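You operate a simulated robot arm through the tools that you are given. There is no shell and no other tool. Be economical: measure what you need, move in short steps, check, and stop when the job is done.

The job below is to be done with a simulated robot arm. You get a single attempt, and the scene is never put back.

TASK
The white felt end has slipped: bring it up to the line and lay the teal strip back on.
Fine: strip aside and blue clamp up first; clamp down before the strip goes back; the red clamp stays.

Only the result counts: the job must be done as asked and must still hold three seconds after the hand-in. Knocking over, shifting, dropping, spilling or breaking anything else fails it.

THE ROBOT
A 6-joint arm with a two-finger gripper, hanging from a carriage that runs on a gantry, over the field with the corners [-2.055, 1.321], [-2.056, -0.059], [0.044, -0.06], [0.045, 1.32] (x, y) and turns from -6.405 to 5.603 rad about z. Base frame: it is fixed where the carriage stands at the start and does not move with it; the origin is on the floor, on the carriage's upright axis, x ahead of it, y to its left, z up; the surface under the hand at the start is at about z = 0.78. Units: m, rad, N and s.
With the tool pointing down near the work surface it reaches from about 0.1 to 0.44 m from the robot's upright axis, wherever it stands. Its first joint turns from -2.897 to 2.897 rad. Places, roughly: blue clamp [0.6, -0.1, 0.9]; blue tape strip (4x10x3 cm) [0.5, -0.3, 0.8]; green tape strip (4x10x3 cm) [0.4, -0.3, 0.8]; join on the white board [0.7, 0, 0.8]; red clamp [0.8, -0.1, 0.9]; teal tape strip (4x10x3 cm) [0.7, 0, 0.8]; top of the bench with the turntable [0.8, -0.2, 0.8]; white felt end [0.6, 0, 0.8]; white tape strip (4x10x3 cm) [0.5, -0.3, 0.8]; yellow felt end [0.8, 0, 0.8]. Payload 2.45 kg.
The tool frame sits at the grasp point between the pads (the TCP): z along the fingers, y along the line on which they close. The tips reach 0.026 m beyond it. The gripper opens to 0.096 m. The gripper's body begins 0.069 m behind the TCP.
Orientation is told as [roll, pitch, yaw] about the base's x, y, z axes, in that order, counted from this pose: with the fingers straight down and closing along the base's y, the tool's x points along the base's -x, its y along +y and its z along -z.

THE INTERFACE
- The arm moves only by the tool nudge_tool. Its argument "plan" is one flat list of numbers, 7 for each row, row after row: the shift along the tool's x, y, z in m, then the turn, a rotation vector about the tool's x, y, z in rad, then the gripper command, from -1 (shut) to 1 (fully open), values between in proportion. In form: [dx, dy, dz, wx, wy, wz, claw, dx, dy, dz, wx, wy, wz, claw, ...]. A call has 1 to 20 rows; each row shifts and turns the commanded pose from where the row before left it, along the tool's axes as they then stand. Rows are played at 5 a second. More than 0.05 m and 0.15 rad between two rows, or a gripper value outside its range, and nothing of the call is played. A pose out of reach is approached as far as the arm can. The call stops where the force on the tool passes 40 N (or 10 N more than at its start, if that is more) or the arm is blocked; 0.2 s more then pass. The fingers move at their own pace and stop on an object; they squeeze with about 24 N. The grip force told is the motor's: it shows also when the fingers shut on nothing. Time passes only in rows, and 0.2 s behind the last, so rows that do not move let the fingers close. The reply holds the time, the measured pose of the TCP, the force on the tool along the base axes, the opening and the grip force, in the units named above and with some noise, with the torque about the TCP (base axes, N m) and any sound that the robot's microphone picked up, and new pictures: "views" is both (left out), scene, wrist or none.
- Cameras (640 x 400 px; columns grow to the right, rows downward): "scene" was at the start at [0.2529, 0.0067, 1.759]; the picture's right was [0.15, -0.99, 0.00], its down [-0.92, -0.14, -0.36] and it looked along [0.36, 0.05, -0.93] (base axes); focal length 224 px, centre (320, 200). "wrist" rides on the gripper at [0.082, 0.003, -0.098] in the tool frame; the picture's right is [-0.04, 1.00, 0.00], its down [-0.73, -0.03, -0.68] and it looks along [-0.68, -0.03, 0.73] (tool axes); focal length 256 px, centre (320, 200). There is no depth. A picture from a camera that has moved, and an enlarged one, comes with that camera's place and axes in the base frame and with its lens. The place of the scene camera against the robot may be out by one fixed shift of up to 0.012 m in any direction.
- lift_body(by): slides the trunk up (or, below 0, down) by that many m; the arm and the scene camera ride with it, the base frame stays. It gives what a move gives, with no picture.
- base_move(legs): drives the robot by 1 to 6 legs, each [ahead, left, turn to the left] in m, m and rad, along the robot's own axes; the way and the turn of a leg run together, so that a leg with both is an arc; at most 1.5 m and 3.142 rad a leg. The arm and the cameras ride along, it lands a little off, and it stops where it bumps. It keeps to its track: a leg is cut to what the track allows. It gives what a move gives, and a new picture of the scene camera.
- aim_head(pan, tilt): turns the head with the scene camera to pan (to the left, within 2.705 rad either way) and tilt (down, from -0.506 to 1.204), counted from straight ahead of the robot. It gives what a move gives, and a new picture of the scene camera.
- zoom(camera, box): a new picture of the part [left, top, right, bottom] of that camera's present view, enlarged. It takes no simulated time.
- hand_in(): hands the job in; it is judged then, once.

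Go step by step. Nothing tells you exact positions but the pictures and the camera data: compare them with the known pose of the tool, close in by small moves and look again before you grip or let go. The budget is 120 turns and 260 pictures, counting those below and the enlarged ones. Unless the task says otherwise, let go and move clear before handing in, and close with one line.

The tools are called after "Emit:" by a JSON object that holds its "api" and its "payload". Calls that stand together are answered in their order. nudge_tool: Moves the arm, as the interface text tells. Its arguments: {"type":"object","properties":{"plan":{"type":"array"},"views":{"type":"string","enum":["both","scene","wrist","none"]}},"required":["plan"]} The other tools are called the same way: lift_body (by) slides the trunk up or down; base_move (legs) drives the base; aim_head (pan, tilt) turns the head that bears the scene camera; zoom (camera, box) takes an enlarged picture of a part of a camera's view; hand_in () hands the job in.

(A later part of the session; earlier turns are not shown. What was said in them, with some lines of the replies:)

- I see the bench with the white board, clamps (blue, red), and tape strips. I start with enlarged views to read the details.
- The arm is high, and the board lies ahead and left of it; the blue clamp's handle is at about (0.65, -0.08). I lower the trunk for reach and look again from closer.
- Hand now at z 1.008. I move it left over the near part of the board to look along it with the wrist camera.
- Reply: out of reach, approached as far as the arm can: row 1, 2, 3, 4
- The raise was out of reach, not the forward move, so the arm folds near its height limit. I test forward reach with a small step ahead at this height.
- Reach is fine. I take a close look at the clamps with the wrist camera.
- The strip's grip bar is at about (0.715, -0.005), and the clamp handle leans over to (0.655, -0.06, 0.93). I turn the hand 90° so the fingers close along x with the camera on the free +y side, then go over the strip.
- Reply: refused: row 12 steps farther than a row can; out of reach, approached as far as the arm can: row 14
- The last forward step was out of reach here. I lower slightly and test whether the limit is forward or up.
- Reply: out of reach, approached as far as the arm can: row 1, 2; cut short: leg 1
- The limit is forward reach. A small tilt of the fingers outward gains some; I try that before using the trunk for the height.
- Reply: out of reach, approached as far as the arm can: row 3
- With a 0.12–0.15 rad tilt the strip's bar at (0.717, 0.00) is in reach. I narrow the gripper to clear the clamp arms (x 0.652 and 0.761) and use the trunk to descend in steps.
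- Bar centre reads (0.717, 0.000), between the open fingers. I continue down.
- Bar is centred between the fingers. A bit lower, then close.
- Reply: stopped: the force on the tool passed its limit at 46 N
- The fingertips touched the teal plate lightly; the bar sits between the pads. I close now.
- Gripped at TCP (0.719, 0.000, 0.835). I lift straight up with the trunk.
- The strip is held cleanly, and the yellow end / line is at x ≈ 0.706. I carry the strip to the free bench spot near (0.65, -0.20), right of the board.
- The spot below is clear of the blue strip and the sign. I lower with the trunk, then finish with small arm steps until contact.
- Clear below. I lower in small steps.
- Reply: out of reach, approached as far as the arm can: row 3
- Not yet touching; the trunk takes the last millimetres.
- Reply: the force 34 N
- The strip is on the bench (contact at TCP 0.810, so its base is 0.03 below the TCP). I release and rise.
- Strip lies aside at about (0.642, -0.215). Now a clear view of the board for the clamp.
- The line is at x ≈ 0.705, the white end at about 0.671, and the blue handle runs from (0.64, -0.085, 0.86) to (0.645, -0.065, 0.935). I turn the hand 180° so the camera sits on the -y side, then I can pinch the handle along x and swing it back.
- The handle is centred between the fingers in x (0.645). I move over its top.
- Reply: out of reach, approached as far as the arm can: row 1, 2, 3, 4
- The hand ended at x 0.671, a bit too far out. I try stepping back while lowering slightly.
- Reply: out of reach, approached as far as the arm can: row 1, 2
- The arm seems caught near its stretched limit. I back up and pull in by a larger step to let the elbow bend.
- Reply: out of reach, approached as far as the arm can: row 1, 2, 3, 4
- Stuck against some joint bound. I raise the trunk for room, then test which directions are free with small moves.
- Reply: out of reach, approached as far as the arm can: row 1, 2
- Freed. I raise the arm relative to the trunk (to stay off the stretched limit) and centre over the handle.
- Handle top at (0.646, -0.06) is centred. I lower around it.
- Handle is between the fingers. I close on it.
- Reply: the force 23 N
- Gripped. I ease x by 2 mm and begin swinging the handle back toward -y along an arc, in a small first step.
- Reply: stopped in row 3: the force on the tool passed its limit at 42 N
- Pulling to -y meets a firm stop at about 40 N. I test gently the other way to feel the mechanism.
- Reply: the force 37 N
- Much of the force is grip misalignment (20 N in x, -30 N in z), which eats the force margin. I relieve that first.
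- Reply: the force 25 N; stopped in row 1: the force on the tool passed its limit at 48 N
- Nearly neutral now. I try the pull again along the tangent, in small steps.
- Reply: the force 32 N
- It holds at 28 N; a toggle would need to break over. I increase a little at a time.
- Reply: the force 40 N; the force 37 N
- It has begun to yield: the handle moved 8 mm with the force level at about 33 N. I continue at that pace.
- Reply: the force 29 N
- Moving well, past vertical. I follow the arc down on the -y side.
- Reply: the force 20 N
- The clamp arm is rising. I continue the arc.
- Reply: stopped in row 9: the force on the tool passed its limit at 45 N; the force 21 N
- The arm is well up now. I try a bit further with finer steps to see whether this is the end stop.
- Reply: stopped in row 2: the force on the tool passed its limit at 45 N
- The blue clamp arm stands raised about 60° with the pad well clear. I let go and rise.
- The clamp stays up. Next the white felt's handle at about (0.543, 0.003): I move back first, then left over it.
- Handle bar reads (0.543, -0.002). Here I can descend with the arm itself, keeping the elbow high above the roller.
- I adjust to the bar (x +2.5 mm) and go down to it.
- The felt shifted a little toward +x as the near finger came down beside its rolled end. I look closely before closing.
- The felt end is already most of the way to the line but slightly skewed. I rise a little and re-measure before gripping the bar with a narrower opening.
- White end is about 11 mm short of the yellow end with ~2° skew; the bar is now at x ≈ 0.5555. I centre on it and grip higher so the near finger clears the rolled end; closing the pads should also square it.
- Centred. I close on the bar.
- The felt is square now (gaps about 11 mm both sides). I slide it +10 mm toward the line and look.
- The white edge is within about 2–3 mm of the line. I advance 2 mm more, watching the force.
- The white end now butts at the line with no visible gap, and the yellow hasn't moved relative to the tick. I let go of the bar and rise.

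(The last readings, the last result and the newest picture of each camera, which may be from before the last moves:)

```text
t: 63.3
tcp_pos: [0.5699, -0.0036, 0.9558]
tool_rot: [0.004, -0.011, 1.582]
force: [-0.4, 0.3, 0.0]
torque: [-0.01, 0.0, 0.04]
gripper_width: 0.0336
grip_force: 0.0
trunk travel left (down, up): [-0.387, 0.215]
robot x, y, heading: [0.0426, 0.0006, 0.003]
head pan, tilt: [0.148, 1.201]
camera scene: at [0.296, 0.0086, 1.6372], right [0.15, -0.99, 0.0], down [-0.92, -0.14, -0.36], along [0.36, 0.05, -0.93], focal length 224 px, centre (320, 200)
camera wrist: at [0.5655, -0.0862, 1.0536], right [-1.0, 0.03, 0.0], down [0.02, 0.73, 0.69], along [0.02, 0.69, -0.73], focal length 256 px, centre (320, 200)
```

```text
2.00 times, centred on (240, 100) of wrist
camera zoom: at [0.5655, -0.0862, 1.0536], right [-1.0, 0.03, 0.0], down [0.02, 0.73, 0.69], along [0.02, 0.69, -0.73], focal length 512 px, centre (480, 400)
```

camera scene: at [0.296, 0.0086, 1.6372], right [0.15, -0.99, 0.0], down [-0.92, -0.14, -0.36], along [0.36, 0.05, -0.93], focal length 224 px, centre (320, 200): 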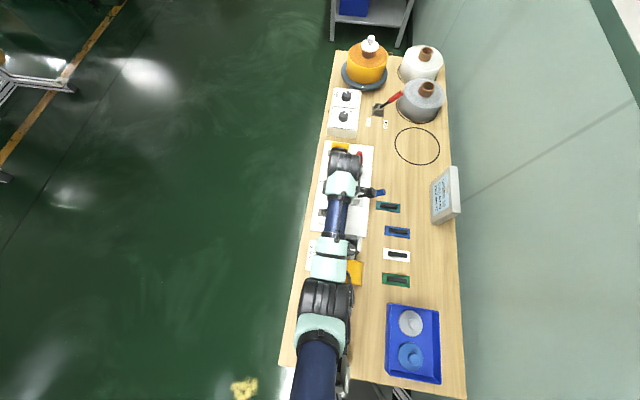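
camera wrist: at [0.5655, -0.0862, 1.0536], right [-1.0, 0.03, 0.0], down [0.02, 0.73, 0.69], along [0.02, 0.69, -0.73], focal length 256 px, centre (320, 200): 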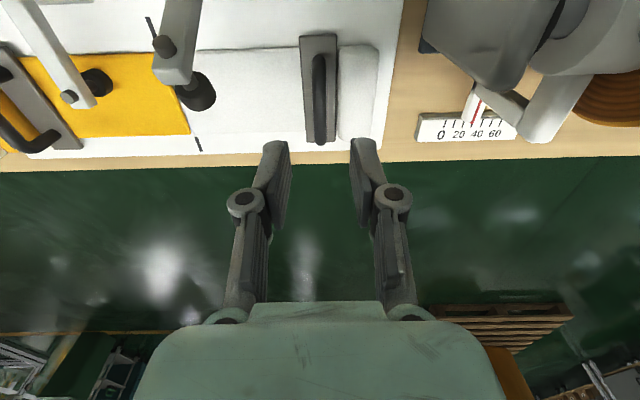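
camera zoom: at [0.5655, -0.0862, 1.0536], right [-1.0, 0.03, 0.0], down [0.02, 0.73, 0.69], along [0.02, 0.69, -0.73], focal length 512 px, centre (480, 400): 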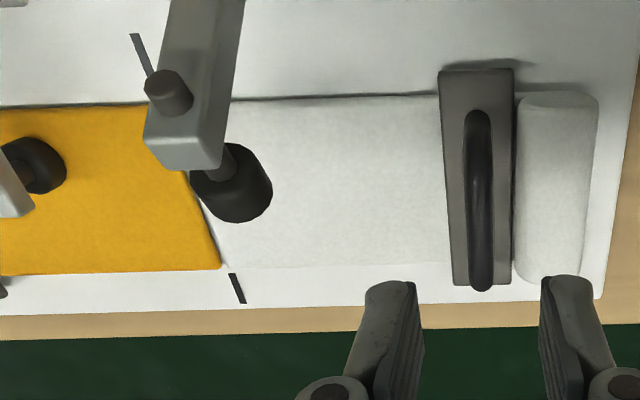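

All good: felt at the line. Now back to the blue handle by the reverse path: up, right, then forward.

Emit:
{"api": "nudge_tool", "payload": {"plan": [0, 0, -0.025, 0, 0, 0, 0.1, 0, 0, -0.025, 0, 0, 0, 0.1, 0.046, 0, 0, 0, 0, 0, 0.1, 0.046, 0, 0, 0, 0, 0, 0.1, 0.046, 0, 0, 0, 0, 0, 0.1, 0, -0.026, 0, 0, 0, 0, 0.1, 0, -0.026, 0, 0, 0, 0, 0.1, 0, -0.026, 0, 0, 0, 0, 0.1], "views": "wrist"}}

```text
t: 65.1
tcp_pos: [0.65, -0.1387, 1.0034]
tool_rot: [0.003, -0.011, 1.583]
force: [0.1, -0.6, 0.0]
torque: [0.01, -0.02, 0.02]
gripper_width: 0.0528
grip_force: 0.1
trunk travel left (down, up): [-0.387, 0.215]
robot x, y, heading: [0.0399, -0.0025, -0.002]
head pan, tilt: [0.148, 1.201]
camera wrist: at [0.6451, -0.2225, 1.1001], right [-1.0, 0.03, 0.0], down [0.02, 0.73, 0.69], along [0.02, 0.69, -0.73], focal length 256 px, centre (320, 200)
```

wrist: 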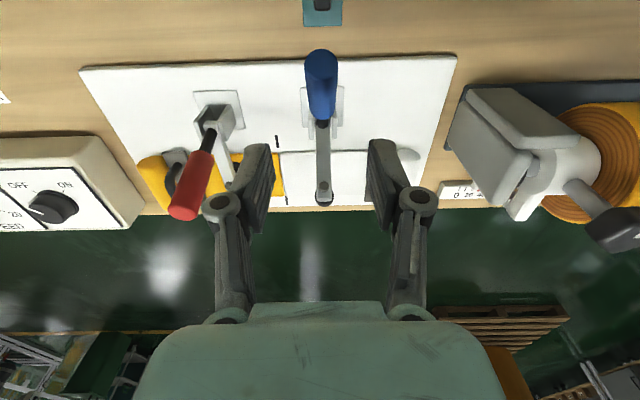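

Same view as when I released. I lower around the handle and grip.

Emit:
{"api": "lift_body", "payload": {"by": -0.098}}

Emit:
{"api": "nudge_tool", "payload": {"plan": [0.001, 0.002, 0, 0, 0, 0, 0.1, 0, 0, 0, 0, 0, 0, -1, 0, 0, 0, 0, 0, 0, -1, 0, 0, 0, 0, 0, 0, -1], "views": "wrist"}}

```text
t: 66.4
tcp_pos: [0.6484, -0.1389, 0.9041]
tool_rot: [0.001, -0.012, 1.582]
force: [0.3, 0.8, 0.0]
torque: [-0.01, -0.02, -0.01]
gripper_width: 0.0528
grip_force: 0.0
trunk travel left (down, up): [-0.289, 0.313]
robot x, y, heading: [0.0431, -0.0003, 0.006]
head pan, tilt: [0.148, 1.201]
```

```text
t: 67.4
tcp_pos: [0.6471, -0.1401, 0.9042]
tool_rot: [0.003, -0.014, 1.583]
force: [3.8, -1.2, -3.2]
torque: [-0.06, -0.13, -0.02]
gripper_width: 0.0233
grip_force: 44.7
trunk travel left (down, up): [-0.289, 0.313]
robot x, y, heading: [0.0442, 0.0052, 0.001]
head pan, tilt: [0.148, 1.201]
camera wrist: at [0.6435, -0.223, 1.002], right [-1.0, 0.03, 0.0], down [0.02, 0.73, 0.69], along [0.02, 0.69, -0.73], focal length 256 px, centre (320, 200)
```

wrist: 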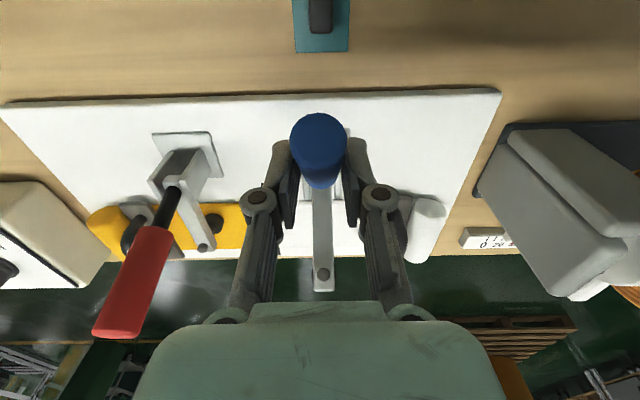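

Balanced grip this time. I swing the handle back up along the reverse arc.

Emit:
{"api": "nudge_tool", "payload": {"plan": [-0.0026, 0, -0.0026, 0, 0, 0, -1, -0.0027, 0, -0.0025, 0, 0, 0, -1, -0.0028, 0, -0.0024, 0, 0, 0, -1, -0.003, 0, -0.0023, 0, 0, 0, -1, -0.0031, 0, -0.0021, 0, 0, 0, -1, -0.0033, 0, -0.002, 0, 0, 0, -1, -0.0034, 0, -0.0019, 0, 0, 0, -1, -0.0035, 0, -0.0017, 0, 0, 0, -1], "views": "none"}}

```text
t: 69.2
tcp_pos: [0.6485, -0.1188, 0.9217]
tool_rot: [0.0, -0.01, 1.579]
force: [15.1, -11.0, -16.9]
torque: [-1.5, -0.42, -0.02]
gripper_width: 0.024
grip_force: 44.9
trunk travel left (down, up): [-0.289, 0.313]
robot x, y, heading: [0.0425, 0.004, 0.001]
head pan, tilt: [0.148, 1.201]
```

Emit:
{"api": "nudge_tool", "payload": {"plan": [-0.0035, 0, 0, 0, 0, 0, -1, -0.0035, 0, -0.0004, 0, 0, 0, -1, -0.0035, 0, -0.0008, 0, 0, 0, -1, -0.0035, 0, -0.0008, 0, 0, 0, -1, -0.0035, 0, -0.0007, 0, 0, 0, -1, -0.0035, 0, -0.0006, 0, 0, 0, -1, -0.0035, 0, -0.0004, 0, 0, 0, -1, -0.0035, 0, -0.0002, 0, 0, 0, -1], "views": "none"}}

```text
t: 71.0
tcp_pos: [0.6474, -0.0918, 0.9269]
tool_rot: [0.001, -0.004, 1.583]
force: [-6.5, -20.0, 27.6]
torque: [-1.66, 0.16, 0.01]
gripper_width: 0.0236
grip_force: 44.9
trunk travel left (down, up): [-0.289, 0.313]
robot x, y, heading: [0.044, 0.0006, 0.003]
head pan, tilt: [0.148, 1.201]
```

Emit:
{"api": "nudge_tool", "payload": {"plan": [-0.002, 0, -0.002, 0, 0, 0, -1, -0.003, 0, -0.0004, 0, 0, 0, -1, -0.003, 0, -0.0002, 0, 0, 0, -1, -0.003, 0, 0, 0, 0, 0, -1, -0.003, 0, 0, 0, 0, 0, -1], "views": "none"}}

```text
t: 72.2
tcp_pos: [0.6463, -0.0761, 0.9285]
tool_rot: [0.0, -0.013, 1.582]
force: [15.8, -5.2, -21.3]
torque: [-1.31, -0.34, 0.16]
gripper_width: 0.0239
grip_force: 45.5
trunk travel left (down, up): [-0.289, 0.313]
robot x, y, heading: [0.0423, 0.0034, 0.004]
head pan, tilt: [0.148, 1.201]
```

Emit:
{"api": "nudge_tool", "payload": {"plan": [-0.003, -0.001, 0.001, 0, 0, 0, -1, -0.003, 0, 0.0005, 0, 0, 0, -1, -0.003, 0, 0.0007, 0, 0, 0, -1, -0.003, 0, 0.0007, 0, 0, 0, -1], "views": "wrist"}}

```text
t: 73.2
tcp_pos: [0.648, -0.0685, 0.9275]
tool_rot: [0.003, -0.005, 1.578]
force: [-6.0, -21.6, 15.9]
torque: [0.21, 0.22, -0.11]
gripper_width: 0.0236
grip_force: 45.2
trunk travel left (down, up): [-0.289, 0.313]
robot x, y, heading: [0.0435, 0.0021, 0.006]
head pan, tilt: [0.148, 1.201]
camera wrist: at [0.6432, -0.1515, 1.026], right [-1.0, 0.03, 0.0], down [0.03, 0.73, 0.68], along [0.02, 0.68, -0.73], focal length 256 px, centre (320, 200)
```

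wrist: 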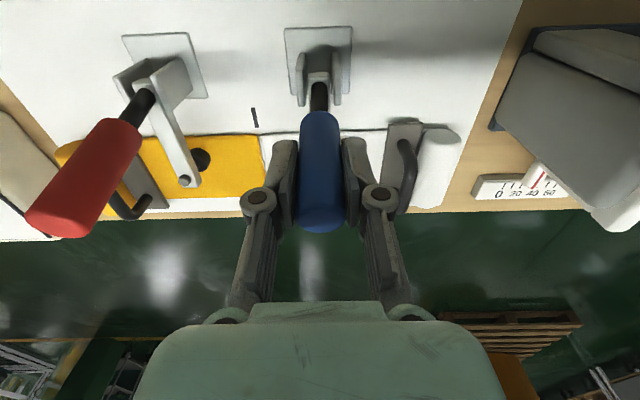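

Nearly down. I press the last few millimetres.

Emit:
{"api": "nudge_tool", "payload": {"plan": [-0.003, 0, 0, 0, 0, 0, -1, -0.003, 0, 0, 0, 0, 0, -1, 0, 0, 0, 0, 0, 0, -1], "views": "none"}}

Emit:
{"api": "nudge_tool", "payload": {"plan": [-0.003, 0, 0, 0, 0, 0, -1, 0, 0, 0, 0, 0, 0, -1], "views": "wrist"}}

Emit:
{"api": "zoom", "payload": {"camera": "scene", "box": [310, 115, 410, 235]}}

```text
t: 73.8
tcp_pos: [0.6469, -0.0683, 0.9278]
tool_rot: [0.001, 0.0, 1.571]
force: [-0.3, -16.4, 3.4]
torque: [-1.44, 0.04, -0.2]
gripper_width: 0.0236
grip_force: 45.3
trunk travel left (down, up): [-0.289, 0.313]
robot x, y, heading: [0.043, -0.0017, 0.003]
head pan, tilt: [0.148, 1.201]
stopped in row 2: the force on the tool passed its limit at 41 N (the readings are from after the stop); the commanded pose is now the measured one
```

```text
t: 74.4
tcp_pos: [0.646, -0.0695, 0.9281]
tool_rot: [0.0, 0.001, 1.572]
force: [-1.5, -35.3, 6.9]
torque: [0.12, -0.02, -0.24]
gripper_width: 0.0235
grip_force: 45.0
trunk travel left (down, up): [-0.289, 0.313]
robot x, y, heading: [0.0431, -0.002, -0.002]
head pan, tilt: [0.148, 1.201]
camera wrist: at [0.6426, -0.1503, 1.0266], right [-1.0, 0.04, 0.0], down [0.03, 0.74, 0.68], along [0.03, 0.68, -0.74], focal length 256 px, centre (320, 200)
```

wrist: 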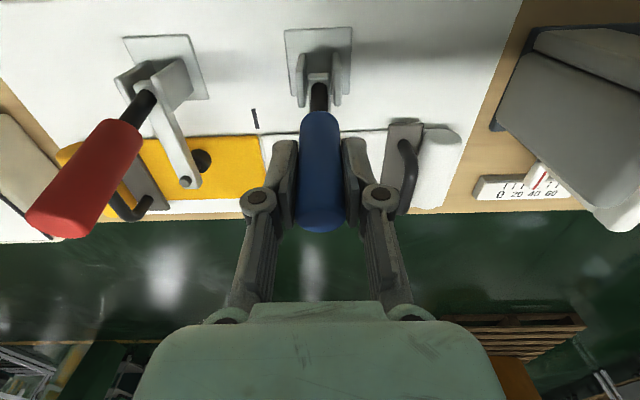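

```text
3.33 times, centred on (360, 175) of scene
camera zoom: at [0.2961, 0.0038, 1.5394], right [0.15, -0.99, 0.01], down [-0.92, -0.14, -0.36], along [0.36, 0.05, -0.93], focal length 746 px, centre (187, 283)
```

zoom: 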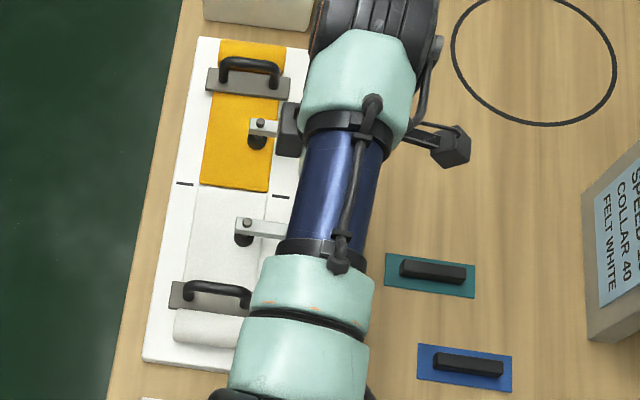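

The blue arm is down, level like the red one, and the handle is on its stop. I release and rise to verify.

Emit:
{"api": "nudge_tool", "payload": {"plan": [0, 0, 0, 0, 0, 0, 0.1, 0, 0, 0, 0, 0, 0, 0.1, 0, 0, 0, 0, 0, 0, 0.1], "views": "none"}}

Emit:
{"api": "lift_body", "payload": {"by": 0.1}}

Emit:
{"api": "nudge_tool", "payload": {"plan": [0.04, 0.005, 0, 0, 0, 0, 0.1, 0.04, 0.005, 0, 0, 0, 0, 0.1, 0.04, 0, 0, 0, 0, 0, 0.1, 0.03, 0, 0, 0, 0, 0, 0.1], "views": "both"}}

Emit:
{"api": "zoom", "payload": {"camera": "scene", "box": [310, 125, 390, 240]}}

```text
t: 75.2
tcp_pos: [0.6473, -0.0582, 0.9256]
tool_rot: [-0.002, -0.008, 1.578]
force: [-0.5, -0.4, -0.6]
torque: [-0.01, -0.01, 0.02]
gripper_width: 0.0527
grip_force: 0.1
trunk travel left (down, up): [-0.289, 0.313]
robot x, y, heading: [0.0426, -0.0019, 0.003]
head pan, tilt: [0.148, 1.201]
```

```text
t: 76.5
tcp_pos: [0.6471, -0.0588, 1.0272]
tool_rot: [0.001, -0.007, 1.575]
force: [-0.3, -0.1, 0.9]
torque: [0.01, -0.01, 0.01]
gripper_width: 0.0531
grip_force: 0.1
trunk travel left (down, up): [-0.389, 0.213]
robot x, y, heading: [0.0413, 0.0004, 0.0]
head pan, tilt: [0.148, 1.201]
```

```text
t: 77.5
tcp_pos: [0.6383, -0.209, 1.0232]
tool_rot: [0.002, -0.008, 1.576]
force: [0.3, 0.0, 0.4]
torque: [-0.02, -0.04, -0.01]
gripper_width: 0.0529
grip_force: 0.1
trunk travel left (down, up): [-0.389, 0.213]
robot x, y, heading: [0.0424, -0.0031, 0.007]
head pan, tilt: [0.148, 1.201]
camera scene: at [0.296, 0.008, 1.6393], right [0.15, -0.99, 0.0], down [-0.92, -0.14, -0.36], along [0.36, 0.05, -0.93], focal length 224 px, centre (320, 200)
camera wrist: at [0.6342, -0.2923, 1.1215], right [-1.0, 0.03, 0.0], down [0.03, 0.73, 0.68], along [0.02, 0.68, -0.73], focal length 256 px, centre (320, 200)
```

scene: 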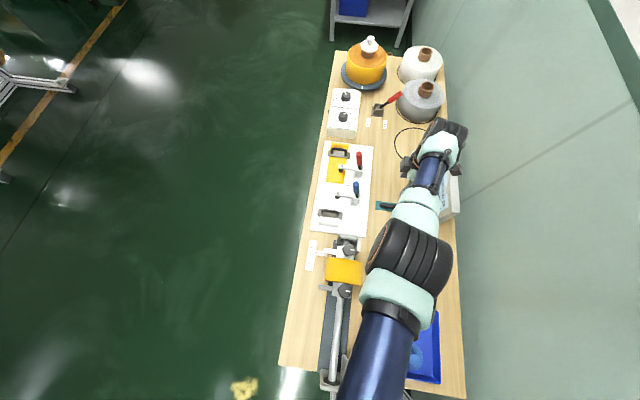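
wrist: 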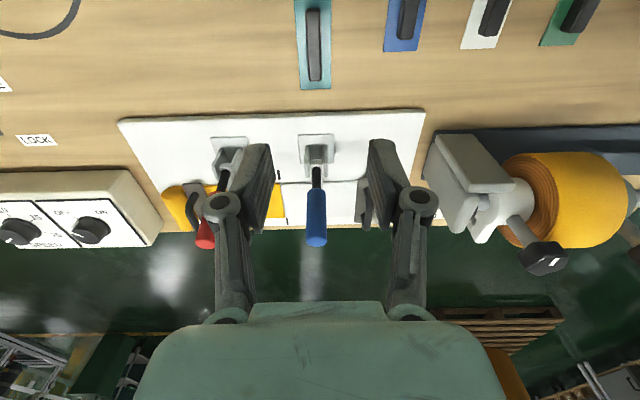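

```text
3.48 times, centred on (350, 182) of scene
camera zoom: at [0.296, 0.008, 1.6393], right [0.15, -0.99, 0.0], down [-0.92, -0.14, -0.36], along [0.36, 0.05, -0.93], focal length 779 px, centre (216, 261)
```

zoom: 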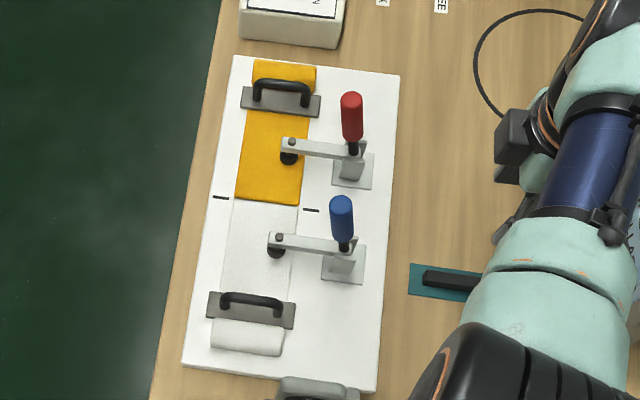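

Clamp closed like the red one, felt on the line. Now I turn the hand back 180° to fetch the strip.

Emit:
{"api": "nudge_tool", "payload": {"plan": [0, 0, 0, 0, 0, 0.1428, 0, 0, 0, 0, 0, 0, 0.1428, 0, 0, 0, 0, 0, 0, 0.1428, 0, 0, 0, 0, 0, 0, 0.1428, 0, 0, 0, 0, 0, 0, 0.1428, 0, 0, 0, 0, 0, 0, 0.1428, 0, 0, 0, 0, 0, 0, 0.1428, 0, 0, 0, 0, 0, 0, 0.1428, 0, 0, 0, 0, 0, 0, 0.1428, 0, 0, 0, 0, 0, 0, 0.1428, 0, 0, 0, 0, 0, 0, 0.1428, 0, 0, 0, 0, 0, 0, 0.1428, 0, 0, 0, 0, 0, 0, 0.1428, 0, 0, 0, 0, 0, 0, 0.1428, 0, 0, 0, 0, 0, 0, 0.1428, 0, 0, 0, 0, 0, 0, 0.1428, 0, 0, 0, 0, 0, 0, 0.1428, 0, 0, 0, 0, 0, 0, 0.1428, 0, 0, 0, 0, 0, 0, 0.1428, 0, 0, 0, 0, 0, 0, 0.1428, 0], "views": "none"}}

Emit:
{"api": "nudge_tool", "payload": {"plan": [0, 0, 0, 0, 0, 0.1428, -0.2, 0, 0, 0, 0, 0, 0.1428, -0.2], "views": "wrist"}}

```text
t: 81.7
tcp_pos: [0.6363, -0.2084, 1.0249]
tool_rot: [0.0, 0.008, -1.28]
force: [-1.1, -0.6, 0.8]
torque: [0.02, -0.02, 0.0]
gripper_width: 0.0477
grip_force: 0.0
trunk travel left (down, up): [-0.389, 0.213]
robot x, y, heading: [0.0471, -0.0008, 0.005]
head pan, tilt: [0.148, 1.201]
```

```text
t: 82.3
tcp_pos: [0.6368, -0.2089, 1.0251]
tool_rot: [-0.001, 0.007, -1.567]
force: [-0.4, 0.8, 0.5]
torque: [0.02, 0.0, 0.02]
gripper_width: 0.0381
grip_force: 0.0
trunk travel left (down, up): [-0.389, 0.213]
robot x, y, heading: [0.0411, -0.0008, -0.001]
head pan, tilt: [0.148, 1.201]
camera wrist: at [0.6388, -0.1289, 1.1253], right [1.0, -0.04, 0.0], down [-0.03, -0.74, 0.67], along [-0.03, -0.67, -0.74], focal length 256 px, centre (320, 200)
```

wrist: 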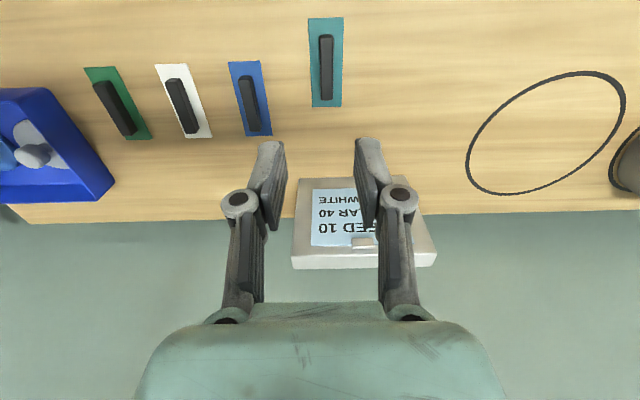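

I align over the release point (0.6415, -0.220) and go down with the trunk.

Emit:
{"api": "nudge_tool", "payload": {"plan": [-0.0115, 0.0045, -0.02, 0, 0, 0, -0.2, 0, 0, 0, 0, 0, 0, -0.2], "views": "none"}}

Emit:
{"api": "lift_body", "payload": {"by": -0.17}}

Emit:
{"api": "nudge_tool", "payload": {"plan": [0, 0, 0, 0, 0, 0, -0.2], "views": "wrist"}}

```text
t: 82.9
tcp_pos: [0.642, -0.2204, 1.0452]
tool_rot: [0.0, 0.008, -1.566]
force: [0.5, 0.6, 1.0]
torque: [-0.02, 0.02, 0.01]
gripper_width: 0.0382
grip_force: 0.0
trunk travel left (down, up): [-0.389, 0.213]
robot x, y, heading: [0.037, -0.0013, 0.002]
head pan, tilt: [0.148, 1.201]
```

```text
t: 84.8
tcp_pos: [0.6417, -0.2189, 0.8764]
tool_rot: [0.001, 0.007, -1.563]
force: [-0.5, -0.1, -0.7]
torque: [-0.01, 0.0, -0.01]
gripper_width: 0.0386
grip_force: 0.0
trunk travel left (down, up): [-0.219, 0.383]
robot x, y, heading: [0.0418, 0.0022, 0.002]
head pan, tilt: [0.148, 1.201]
```

```text
t: 85.2
tcp_pos: [0.6419, -0.2188, 0.8752]
tool_rot: [-0.001, 0.007, -1.564]
force: [-0.5, -0.5, 0.2]
torque: [-0.01, 0.04, 0.03]
gripper_width: 0.0385
grip_force: 0.0
trunk travel left (down, up): [-0.219, 0.383]
robot x, y, heading: [0.0448, 0.0007, 0.002]
head pan, tilt: [0.148, 1.201]
camera wrist: at [0.6436, -0.1394, 0.9748], right [1.0, -0.03, 0.0], down [-0.02, -0.74, 0.67], along [-0.02, -0.67, -0.74], focal length 256 px, centre (320, 200)
```

wrist: 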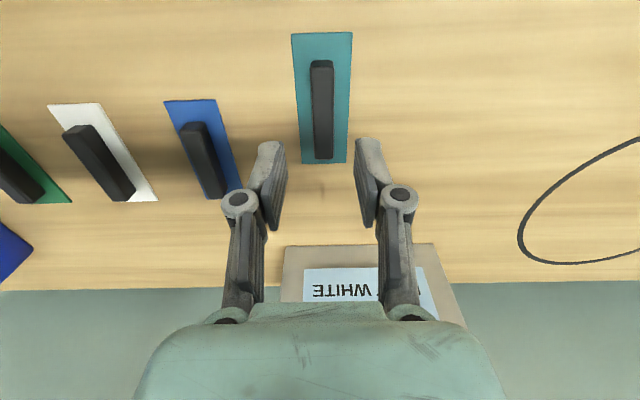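

Emit:
{"api": "lift_body", "payload": {"by": -0.062}}

Emit:
{"api": "nudge_tool", "payload": {"plan": [0, 0, 0, 0, 0, 0, -1, 0, 0, 0, 0, 0, 0, -1, 0, 0, 0, 0, 0, 0, -1], "views": "wrist"}}

```text
t: 86.2
tcp_pos: [0.6425, -0.2195, 0.8143]
tool_rot: [-0.001, 0.007, -1.564]
force: [-0.7, -0.1, -0.3]
torque: [0.04, -0.01, -0.05]
gripper_width: 0.0383
grip_force: 0.1
trunk travel left (down, up): [-0.157, 0.445]
robot x, y, heading: [0.0428, 0.0009, 0.001]
head pan, tilt: [0.148, 1.201]
```

```text
t: 87.0
tcp_pos: [0.6419, -0.2197, 0.8135]
tool_rot: [-0.001, 0.007, -1.564]
force: [-0.2, 0.0, 1.3]
torque: [0.02, -0.04, 0.04]
gripper_width: 0.0151
grip_force: 23.5
trunk travel left (down, up): [-0.157, 0.445]
robot x, y, heading: [0.0434, 0.0007, 0.003]
head pan, tilt: [0.148, 1.201]
camera wrist: at [0.6437, -0.1394, 0.9129], right [1.0, -0.03, 0.0], down [-0.02, -0.74, 0.67], along [-0.02, -0.67, -0.74], focal length 256 px, centre (320, 200)
```

wrist: 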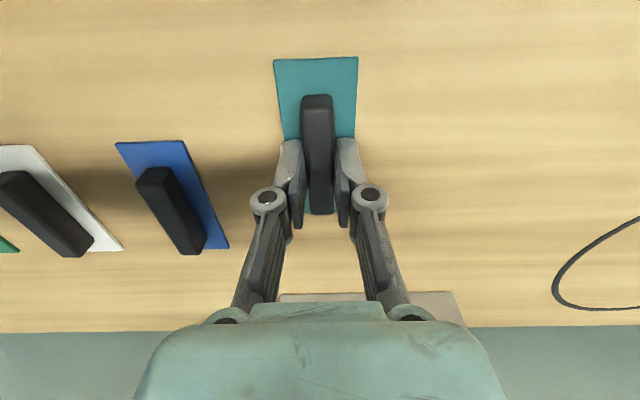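

Strip gripped upright. I lift it with arm and trunk, keeping the arm higher relative to the trunk so less tilt is needed at the join.

Emit:
{"api": "nudge_tool", "payload": {"plan": [0, 0, -0.015, 0, 0, 0, -1, 0, 0, -0.02, 0, 0, 0, -1], "views": "none"}}

Emit:
{"api": "lift_body", "payload": {"by": 0.17}}

```text
t: 87.6
tcp_pos: [0.6406, -0.2203, 0.8486]
tool_rot: [-0.003, 0.007, -1.565]
force: [-0.2, -1.2, -1.0]
torque: [-0.01, 0.02, 0.02]
gripper_width: 0.0155
grip_force: 24.0
trunk travel left (down, up): [-0.157, 0.445]
robot x, y, heading: [0.0392, 0.0005, -0.002]
head pan, tilt: [0.148, 1.201]
```

```text
t: 89.5
tcp_pos: [0.6413, -0.2199, 1.0193]
tool_rot: [0.0, 0.006, -1.563]
force: [0.0, -1.0, -0.5]
torque: [0.01, 0.01, -0.02]
gripper_width: 0.0152
grip_force: 24.4
trunk travel left (down, up): [-0.327, 0.275]
robot x, y, heading: [0.044, -0.002, -0.002]
head pan, tilt: [0.148, 1.201]
```

Emit:
{"api": "nudge_tool", "payload": {"plan": [0.04, 0.006, 0, 0, 0, 0, -1, 0.04, 0.006, 0, 0, 0, 0, -1, 0.04, 0.008, 0, 0, 0, 0, -1, 0.04, 0.01, 0, 0, 0, 0, -1, 0.04, 0.01, 0, 0, 0, 0, -1, 0.02, 0.008, 0, 0, 0, 0, -1, 0, 0.01, 0, -0.07, 0, 0, -1], "views": "both"}}

```text
t: 91.2
tcp_pos: [0.6982, 0.0015, 1.0167]
tool_rot: [0.071, 0.007, -1.563]
force: [0.8, -0.3, 0.7]
torque: [-0.03, 0.01, 0.01]
gripper_width: 0.0152
grip_force: 24.0
trunk travel left (down, up): [-0.327, 0.275]
robot x, y, heading: [0.0409, 0.0003, 0.001]
head pan, tilt: [0.148, 1.201]
camera scene: at [0.2959, 0.008, 1.5773], right [0.15, -0.99, 0.0], down [-0.92, -0.14, -0.36], along [0.36, 0.05, -0.93], focal length 224 px, centre (320, 200)
camera wrist: at [0.6918, 0.0815, 1.1164], right [1.0, -0.03, 0.07], down [-0.07, -0.74, 0.67], along [0.03, -0.67, -0.74], focal length 256 px, centre (320, 200)
```

scene: 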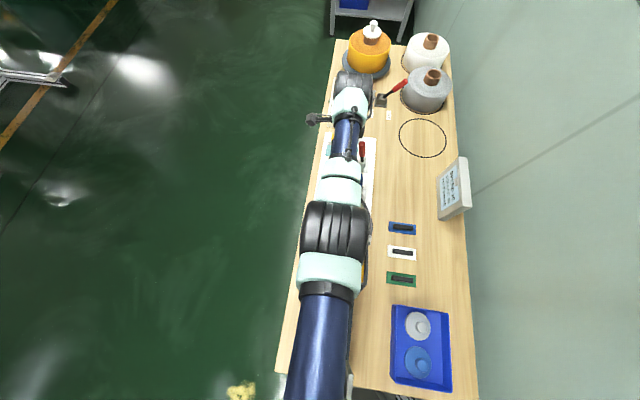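
wrist: 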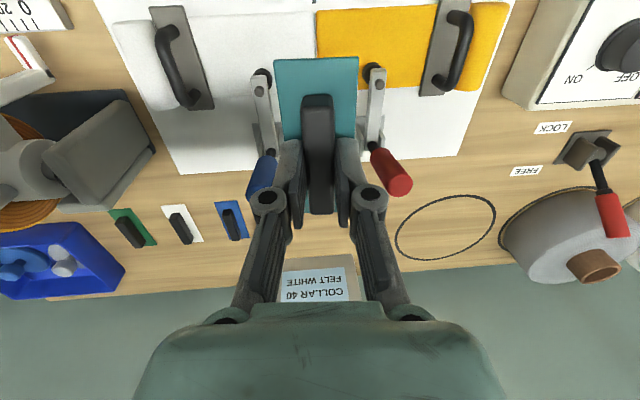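

The join reads x ≈ 0.7075; strip centre at 0.699. I shift +9 mm and descend.

Emit:
{"api": "nudge_tool", "payload": {"plan": [-0.001, 0.005, 0, 0, 0, 0, -1, 0, 0.004, 0, -0.02, 0, 0, -1], "views": "none"}}

Emit:
{"api": "lift_body", "payload": {"by": -0.1}}

Emit:
{"api": "nudge_tool", "payload": {"plan": [0, 0, 0, 0, 0, 0, -1], "views": "wrist"}}

```text
t: 91.8
tcp_pos: [0.7059, -0.0003, 1.0193]
tool_rot: [0.091, 0.008, -1.565]
force: [0.6, -0.8, -1.4]
torque: [-0.01, -0.03, 0.0]
gripper_width: 0.0152
grip_force: 24.3
trunk travel left (down, up): [-0.327, 0.275]
robot x, y, heading: [0.0406, -0.0032, 0.0]
head pan, tilt: [0.148, 1.201]
```

```text
t: 93.1
tcp_pos: [0.7059, 0.0003, 0.919]
tool_rot: [0.088, 0.006, -1.565]
force: [0.5, 0.2, -1.0]
torque: [0.01, 0.0, -0.03]
gripper_width: 0.0152
grip_force: 23.3
trunk travel left (down, up): [-0.227, 0.375]
robot x, y, heading: [0.0429, -0.0012, 0.001]
head pan, tilt: [0.148, 1.201]
```

```text
t: 93.5
tcp_pos: [0.707, 0.0014, 0.9199]
tool_rot: [0.089, 0.006, -1.565]
force: [-0.2, -0.1, -0.6]
torque: [0.01, 0.01, -0.01]
gripper_width: 0.0153
grip_force: 24.5
trunk travel left (down, up): [-0.227, 0.375]
robot x, y, heading: [0.041, -0.0003, 0.006]
head pan, tilt: [0.148, 1.201]
camera wrist: at [0.6987, 0.081, 1.0182], right [1.0, -0.03, 0.09], down [-0.09, -0.74, 0.67], along [0.04, -0.67, -0.74], focal length 256 px, centre (320, 200)
```

wrist: 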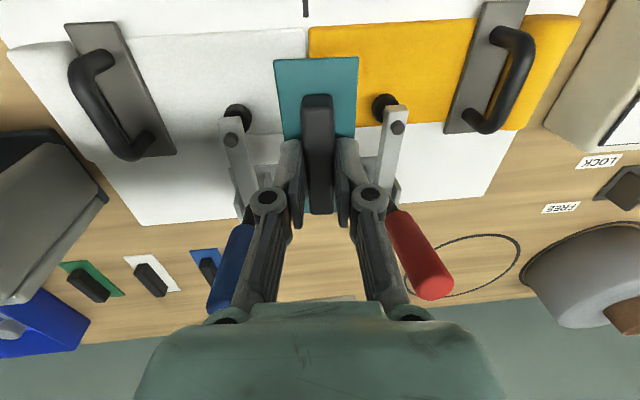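

Strip centre 0.707 against the line at 0.7075. I go on down.

Emit:
{"api": "lift_body", "payload": {"by": -0.07}}

Emit:
{"api": "nudge_tool", "payload": {"plan": [0, 0, 0, 0, 0, 0, -1], "views": "wrist"}}

Emit:
{"api": "zoom", "payload": {"camera": "wrist", "box": [200, 0, 440, 200]}}

```text
t: 94.6
tcp_pos: [0.7059, 0.0002, 0.8497]
tool_rot: [0.09, 0.009, -1.563]
force: [-0.3, -0.3, -1.0]
torque: [-0.02, 0.02, 0.01]
gripper_width: 0.015
grip_force: 23.6
trunk travel left (down, up): [-0.157, 0.445]
robot x, y, heading: [0.0437, 0.0042, 0.001]
head pan, tilt: [0.148, 1.201]
```

```text
t: 95.0
tcp_pos: [0.7063, 0.0013, 0.8493]
tool_rot: [0.089, 0.008, -1.562]
force: [0.3, -0.5, -0.4]
torque: [-0.03, -0.04, 0.03]
gripper_width: 0.0152
grip_force: 23.7
trunk travel left (down, up): [-0.157, 0.445]
robot x, y, heading: [0.0415, -0.0005, 0.002]
head pan, tilt: [0.148, 1.201]
camera wrist: at [0.6987, 0.0809, 0.9482], right [1.0, -0.03, 0.09], down [-0.09, -0.74, 0.67], along [0.04, -0.67, -0.74], focal length 256 px, centre (320, 200)
```

wrist: 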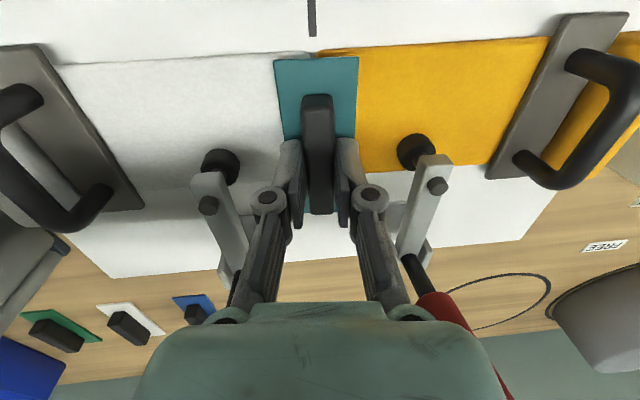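

```text
2.00 times, centred on (320, 100) of wrist
camera zoom: at [0.6987, 0.0809, 0.9482], right [1.0, -0.03, 0.09], down [-0.09, -0.74, 0.67], along [0.04, -0.67, -0.74], focal length 512 px, centre (320, 400)
```

zoom: 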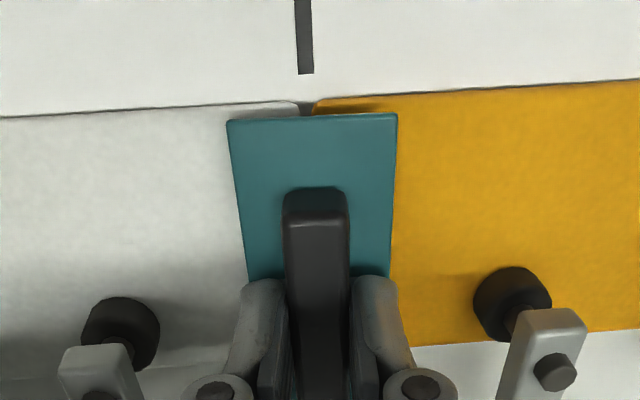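

Well centred over the join. I lower gently to contact.

Emit:
{"api": "lift_body", "payload": {"by": -0.007}}

Emit:
{"api": "lift_body", "payload": {"by": -0.003}}

```text
t: 95.5
tcp_pos: [0.7065, 0.0008, 0.8416]
tool_rot: [0.09, 0.006, -1.565]
force: [-0.3, 0.3, -1.8]
torque: [-0.01, 0.01, 0.01]
gripper_width: 0.0154
grip_force: 24.4
trunk travel left (down, up): [-0.15, 0.452]
robot x, y, heading: [0.0391, 0.0031, 0.003]
head pan, tilt: [0.148, 1.201]
```

```text
t: 96.0
tcp_pos: [0.7063, 0.0017, 0.8394]
tool_rot: [0.089, 0.007, -1.567]
force: [-1.3, -0.4, 2.8]
torque: [0.02, 0.14, 0.02]
gripper_width: 0.0152
grip_force: 24.0
trunk travel left (down, up): [-0.147, 0.455]
robot x, y, heading: [0.0428, -0.0013, -0.003]
head pan, tilt: [0.148, 1.201]
```

Contact felt. I open just enough and rise.

Emit:
{"api": "nudge_tool", "payload": {"plan": [0, 0, 0, 0, 0, 0, -0.6, 0, 0, 0, 0, 0, 0, -0.3, 0, 0, 0, 0, 0, 0, -0.3], "views": "wrist"}}

Emit:
{"api": "lift_body", "payload": {"by": 0.17}}

Emit:
{"api": "nudge_tool", "payload": {"plan": [0, 0, 0, 0, 0, 0, -0.3], "views": "wrist"}}

```text
t: 96.8
tcp_pos: [0.7068, 0.0013, 0.8384]
tool_rot: [0.089, 0.007, -1.564]
force: [-0.2, 0.0, -0.3]
torque: [0.0, 0.02, 0.02]
gripper_width: 0.0334
grip_force: 0.0
trunk travel left (down, up): [-0.147, 0.455]
robot x, y, heading: [0.0418, 0.0015, 0.003]
head pan, tilt: [0.148, 1.201]
camera wrist: at [0.6987, 0.0809, 0.9382], right [1.0, -0.03, 0.09], down [-0.09, -0.74, 0.67], along [0.04, -0.67, -0.74], focal length 256 px, centre (320, 200)
```

wrist: 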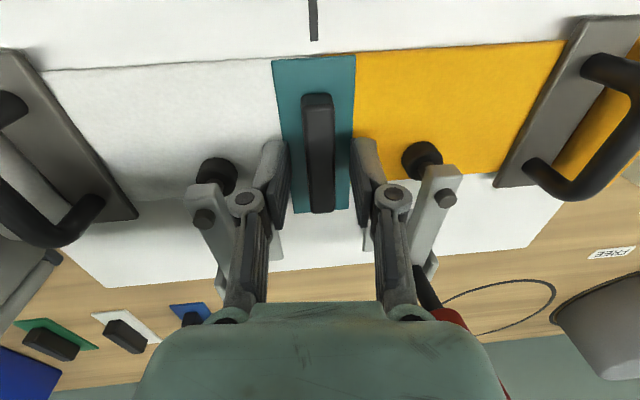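

```text
t: 98.8
tcp_pos: [0.7064, 0.0015, 1.0086]
tool_rot: [0.089, 0.008, -1.564]
force: [-0.6, 0.7, -0.8]
torque: [0.01, 0.05, 0.0]
gripper_width: 0.034
grip_force: 0.1
trunk travel left (down, up): [-0.317, 0.285]
robot x, y, heading: [0.0444, 0.002, 0.002]
head pan, tilt: [0.148, 1.201]
```

```text
t: 99.2
tcp_pos: [0.7066, 0.0012, 1.0089]
tool_rot: [0.089, 0.006, -1.564]
force: [0.0, -0.2, -0.3]
torque: [0.0, -0.03, -0.02]
gripper_width: 0.0338
grip_force: 0.0
trunk travel left (down, up): [-0.317, 0.285]
robot x, y, heading: [0.043, 0.0017, -0.001]
head pan, tilt: [0.148, 1.201]
camera wrist: at [0.6988, 0.081, 1.1082], right [1.0, -0.03, 0.09], down [-0.09, -0.74, 0.67], along [0.04, -0.67, -0.74], focal length 256 px, centre (320, 200)
```

wrist: 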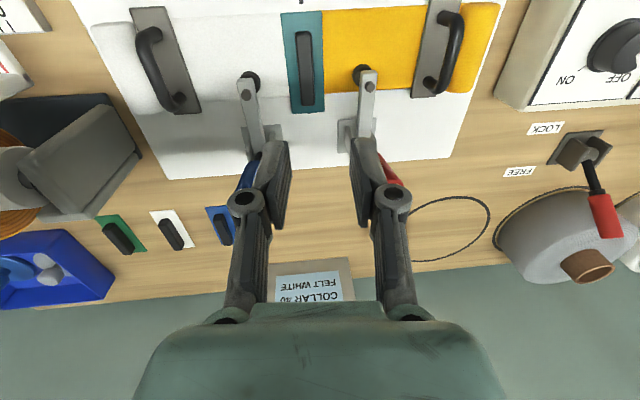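

Strip laid flat on the join. I move the hand aside for a last full look.

Emit:
{"api": "nudge_tool", "payload": {"plan": [-0.04, -0.01, -0.002, 0, 0, 0, -0.3, -0.04, -0.012, 0, 0, 0, 0, -0.3, -0.04, -0.012, 0, 0, 0, 0, -0.3, -0.04, -0.012, 0, 0, 0, 0, -0.3, -0.04, -0.012, 0, 0, 0, 0, -0.3], "views": "scene"}}

Emit:
{"api": "zoom", "payload": {"camera": "scene", "box": [310, 120, 390, 240]}}

```text
t: 100.4
tcp_pos: [0.6504, -0.2011, 1.0009]
tool_rot: [0.089, 0.006, -1.565]
force: [0.4, -0.7, -0.7]
torque: [-0.04, 0.03, 0.01]
gripper_width: 0.0332
grip_force: 0.1
trunk travel left (down, up): [-0.317, 0.285]
robot x, y, heading: [0.043, 0.0027, 0.004]
head pan, tilt: [0.148, 1.201]
camera scene: at [0.2959, 0.008, 1.5673], right [0.15, -0.99, 0.0], down [-0.92, -0.14, -0.36], along [0.36, 0.05, -0.93], focal length 224 px, centre (320, 200)
```

scene: 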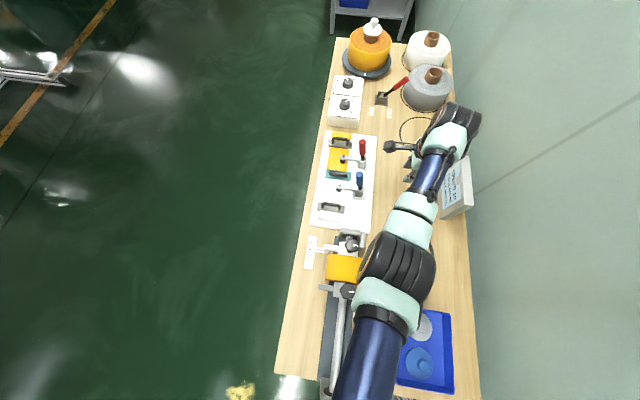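

```text
3.33 times, centred on (350, 180) of scene
camera zoom: at [0.2959, 0.008, 1.5673], right [0.15, -0.99, 0.0], down [-0.92, -0.14, -0.36], along [0.36, 0.05, -0.93], focal length 746 px, centre (220, 267)
```

zoom: 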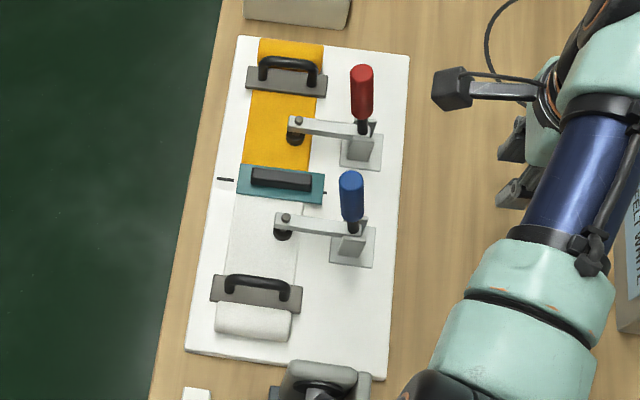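

The strip lies centred on the tick marks, the white felt meets the line, both clamps are down and the hand is clear. I hand in.

Emit:
{"api": "hand_in", "payload": {}}

```text
The job is handed in.
```

The job is handed in: the white felt end is at the line, the blue clamp is down on it again, and the teal strip is back over the join. The red clamp was not touched.
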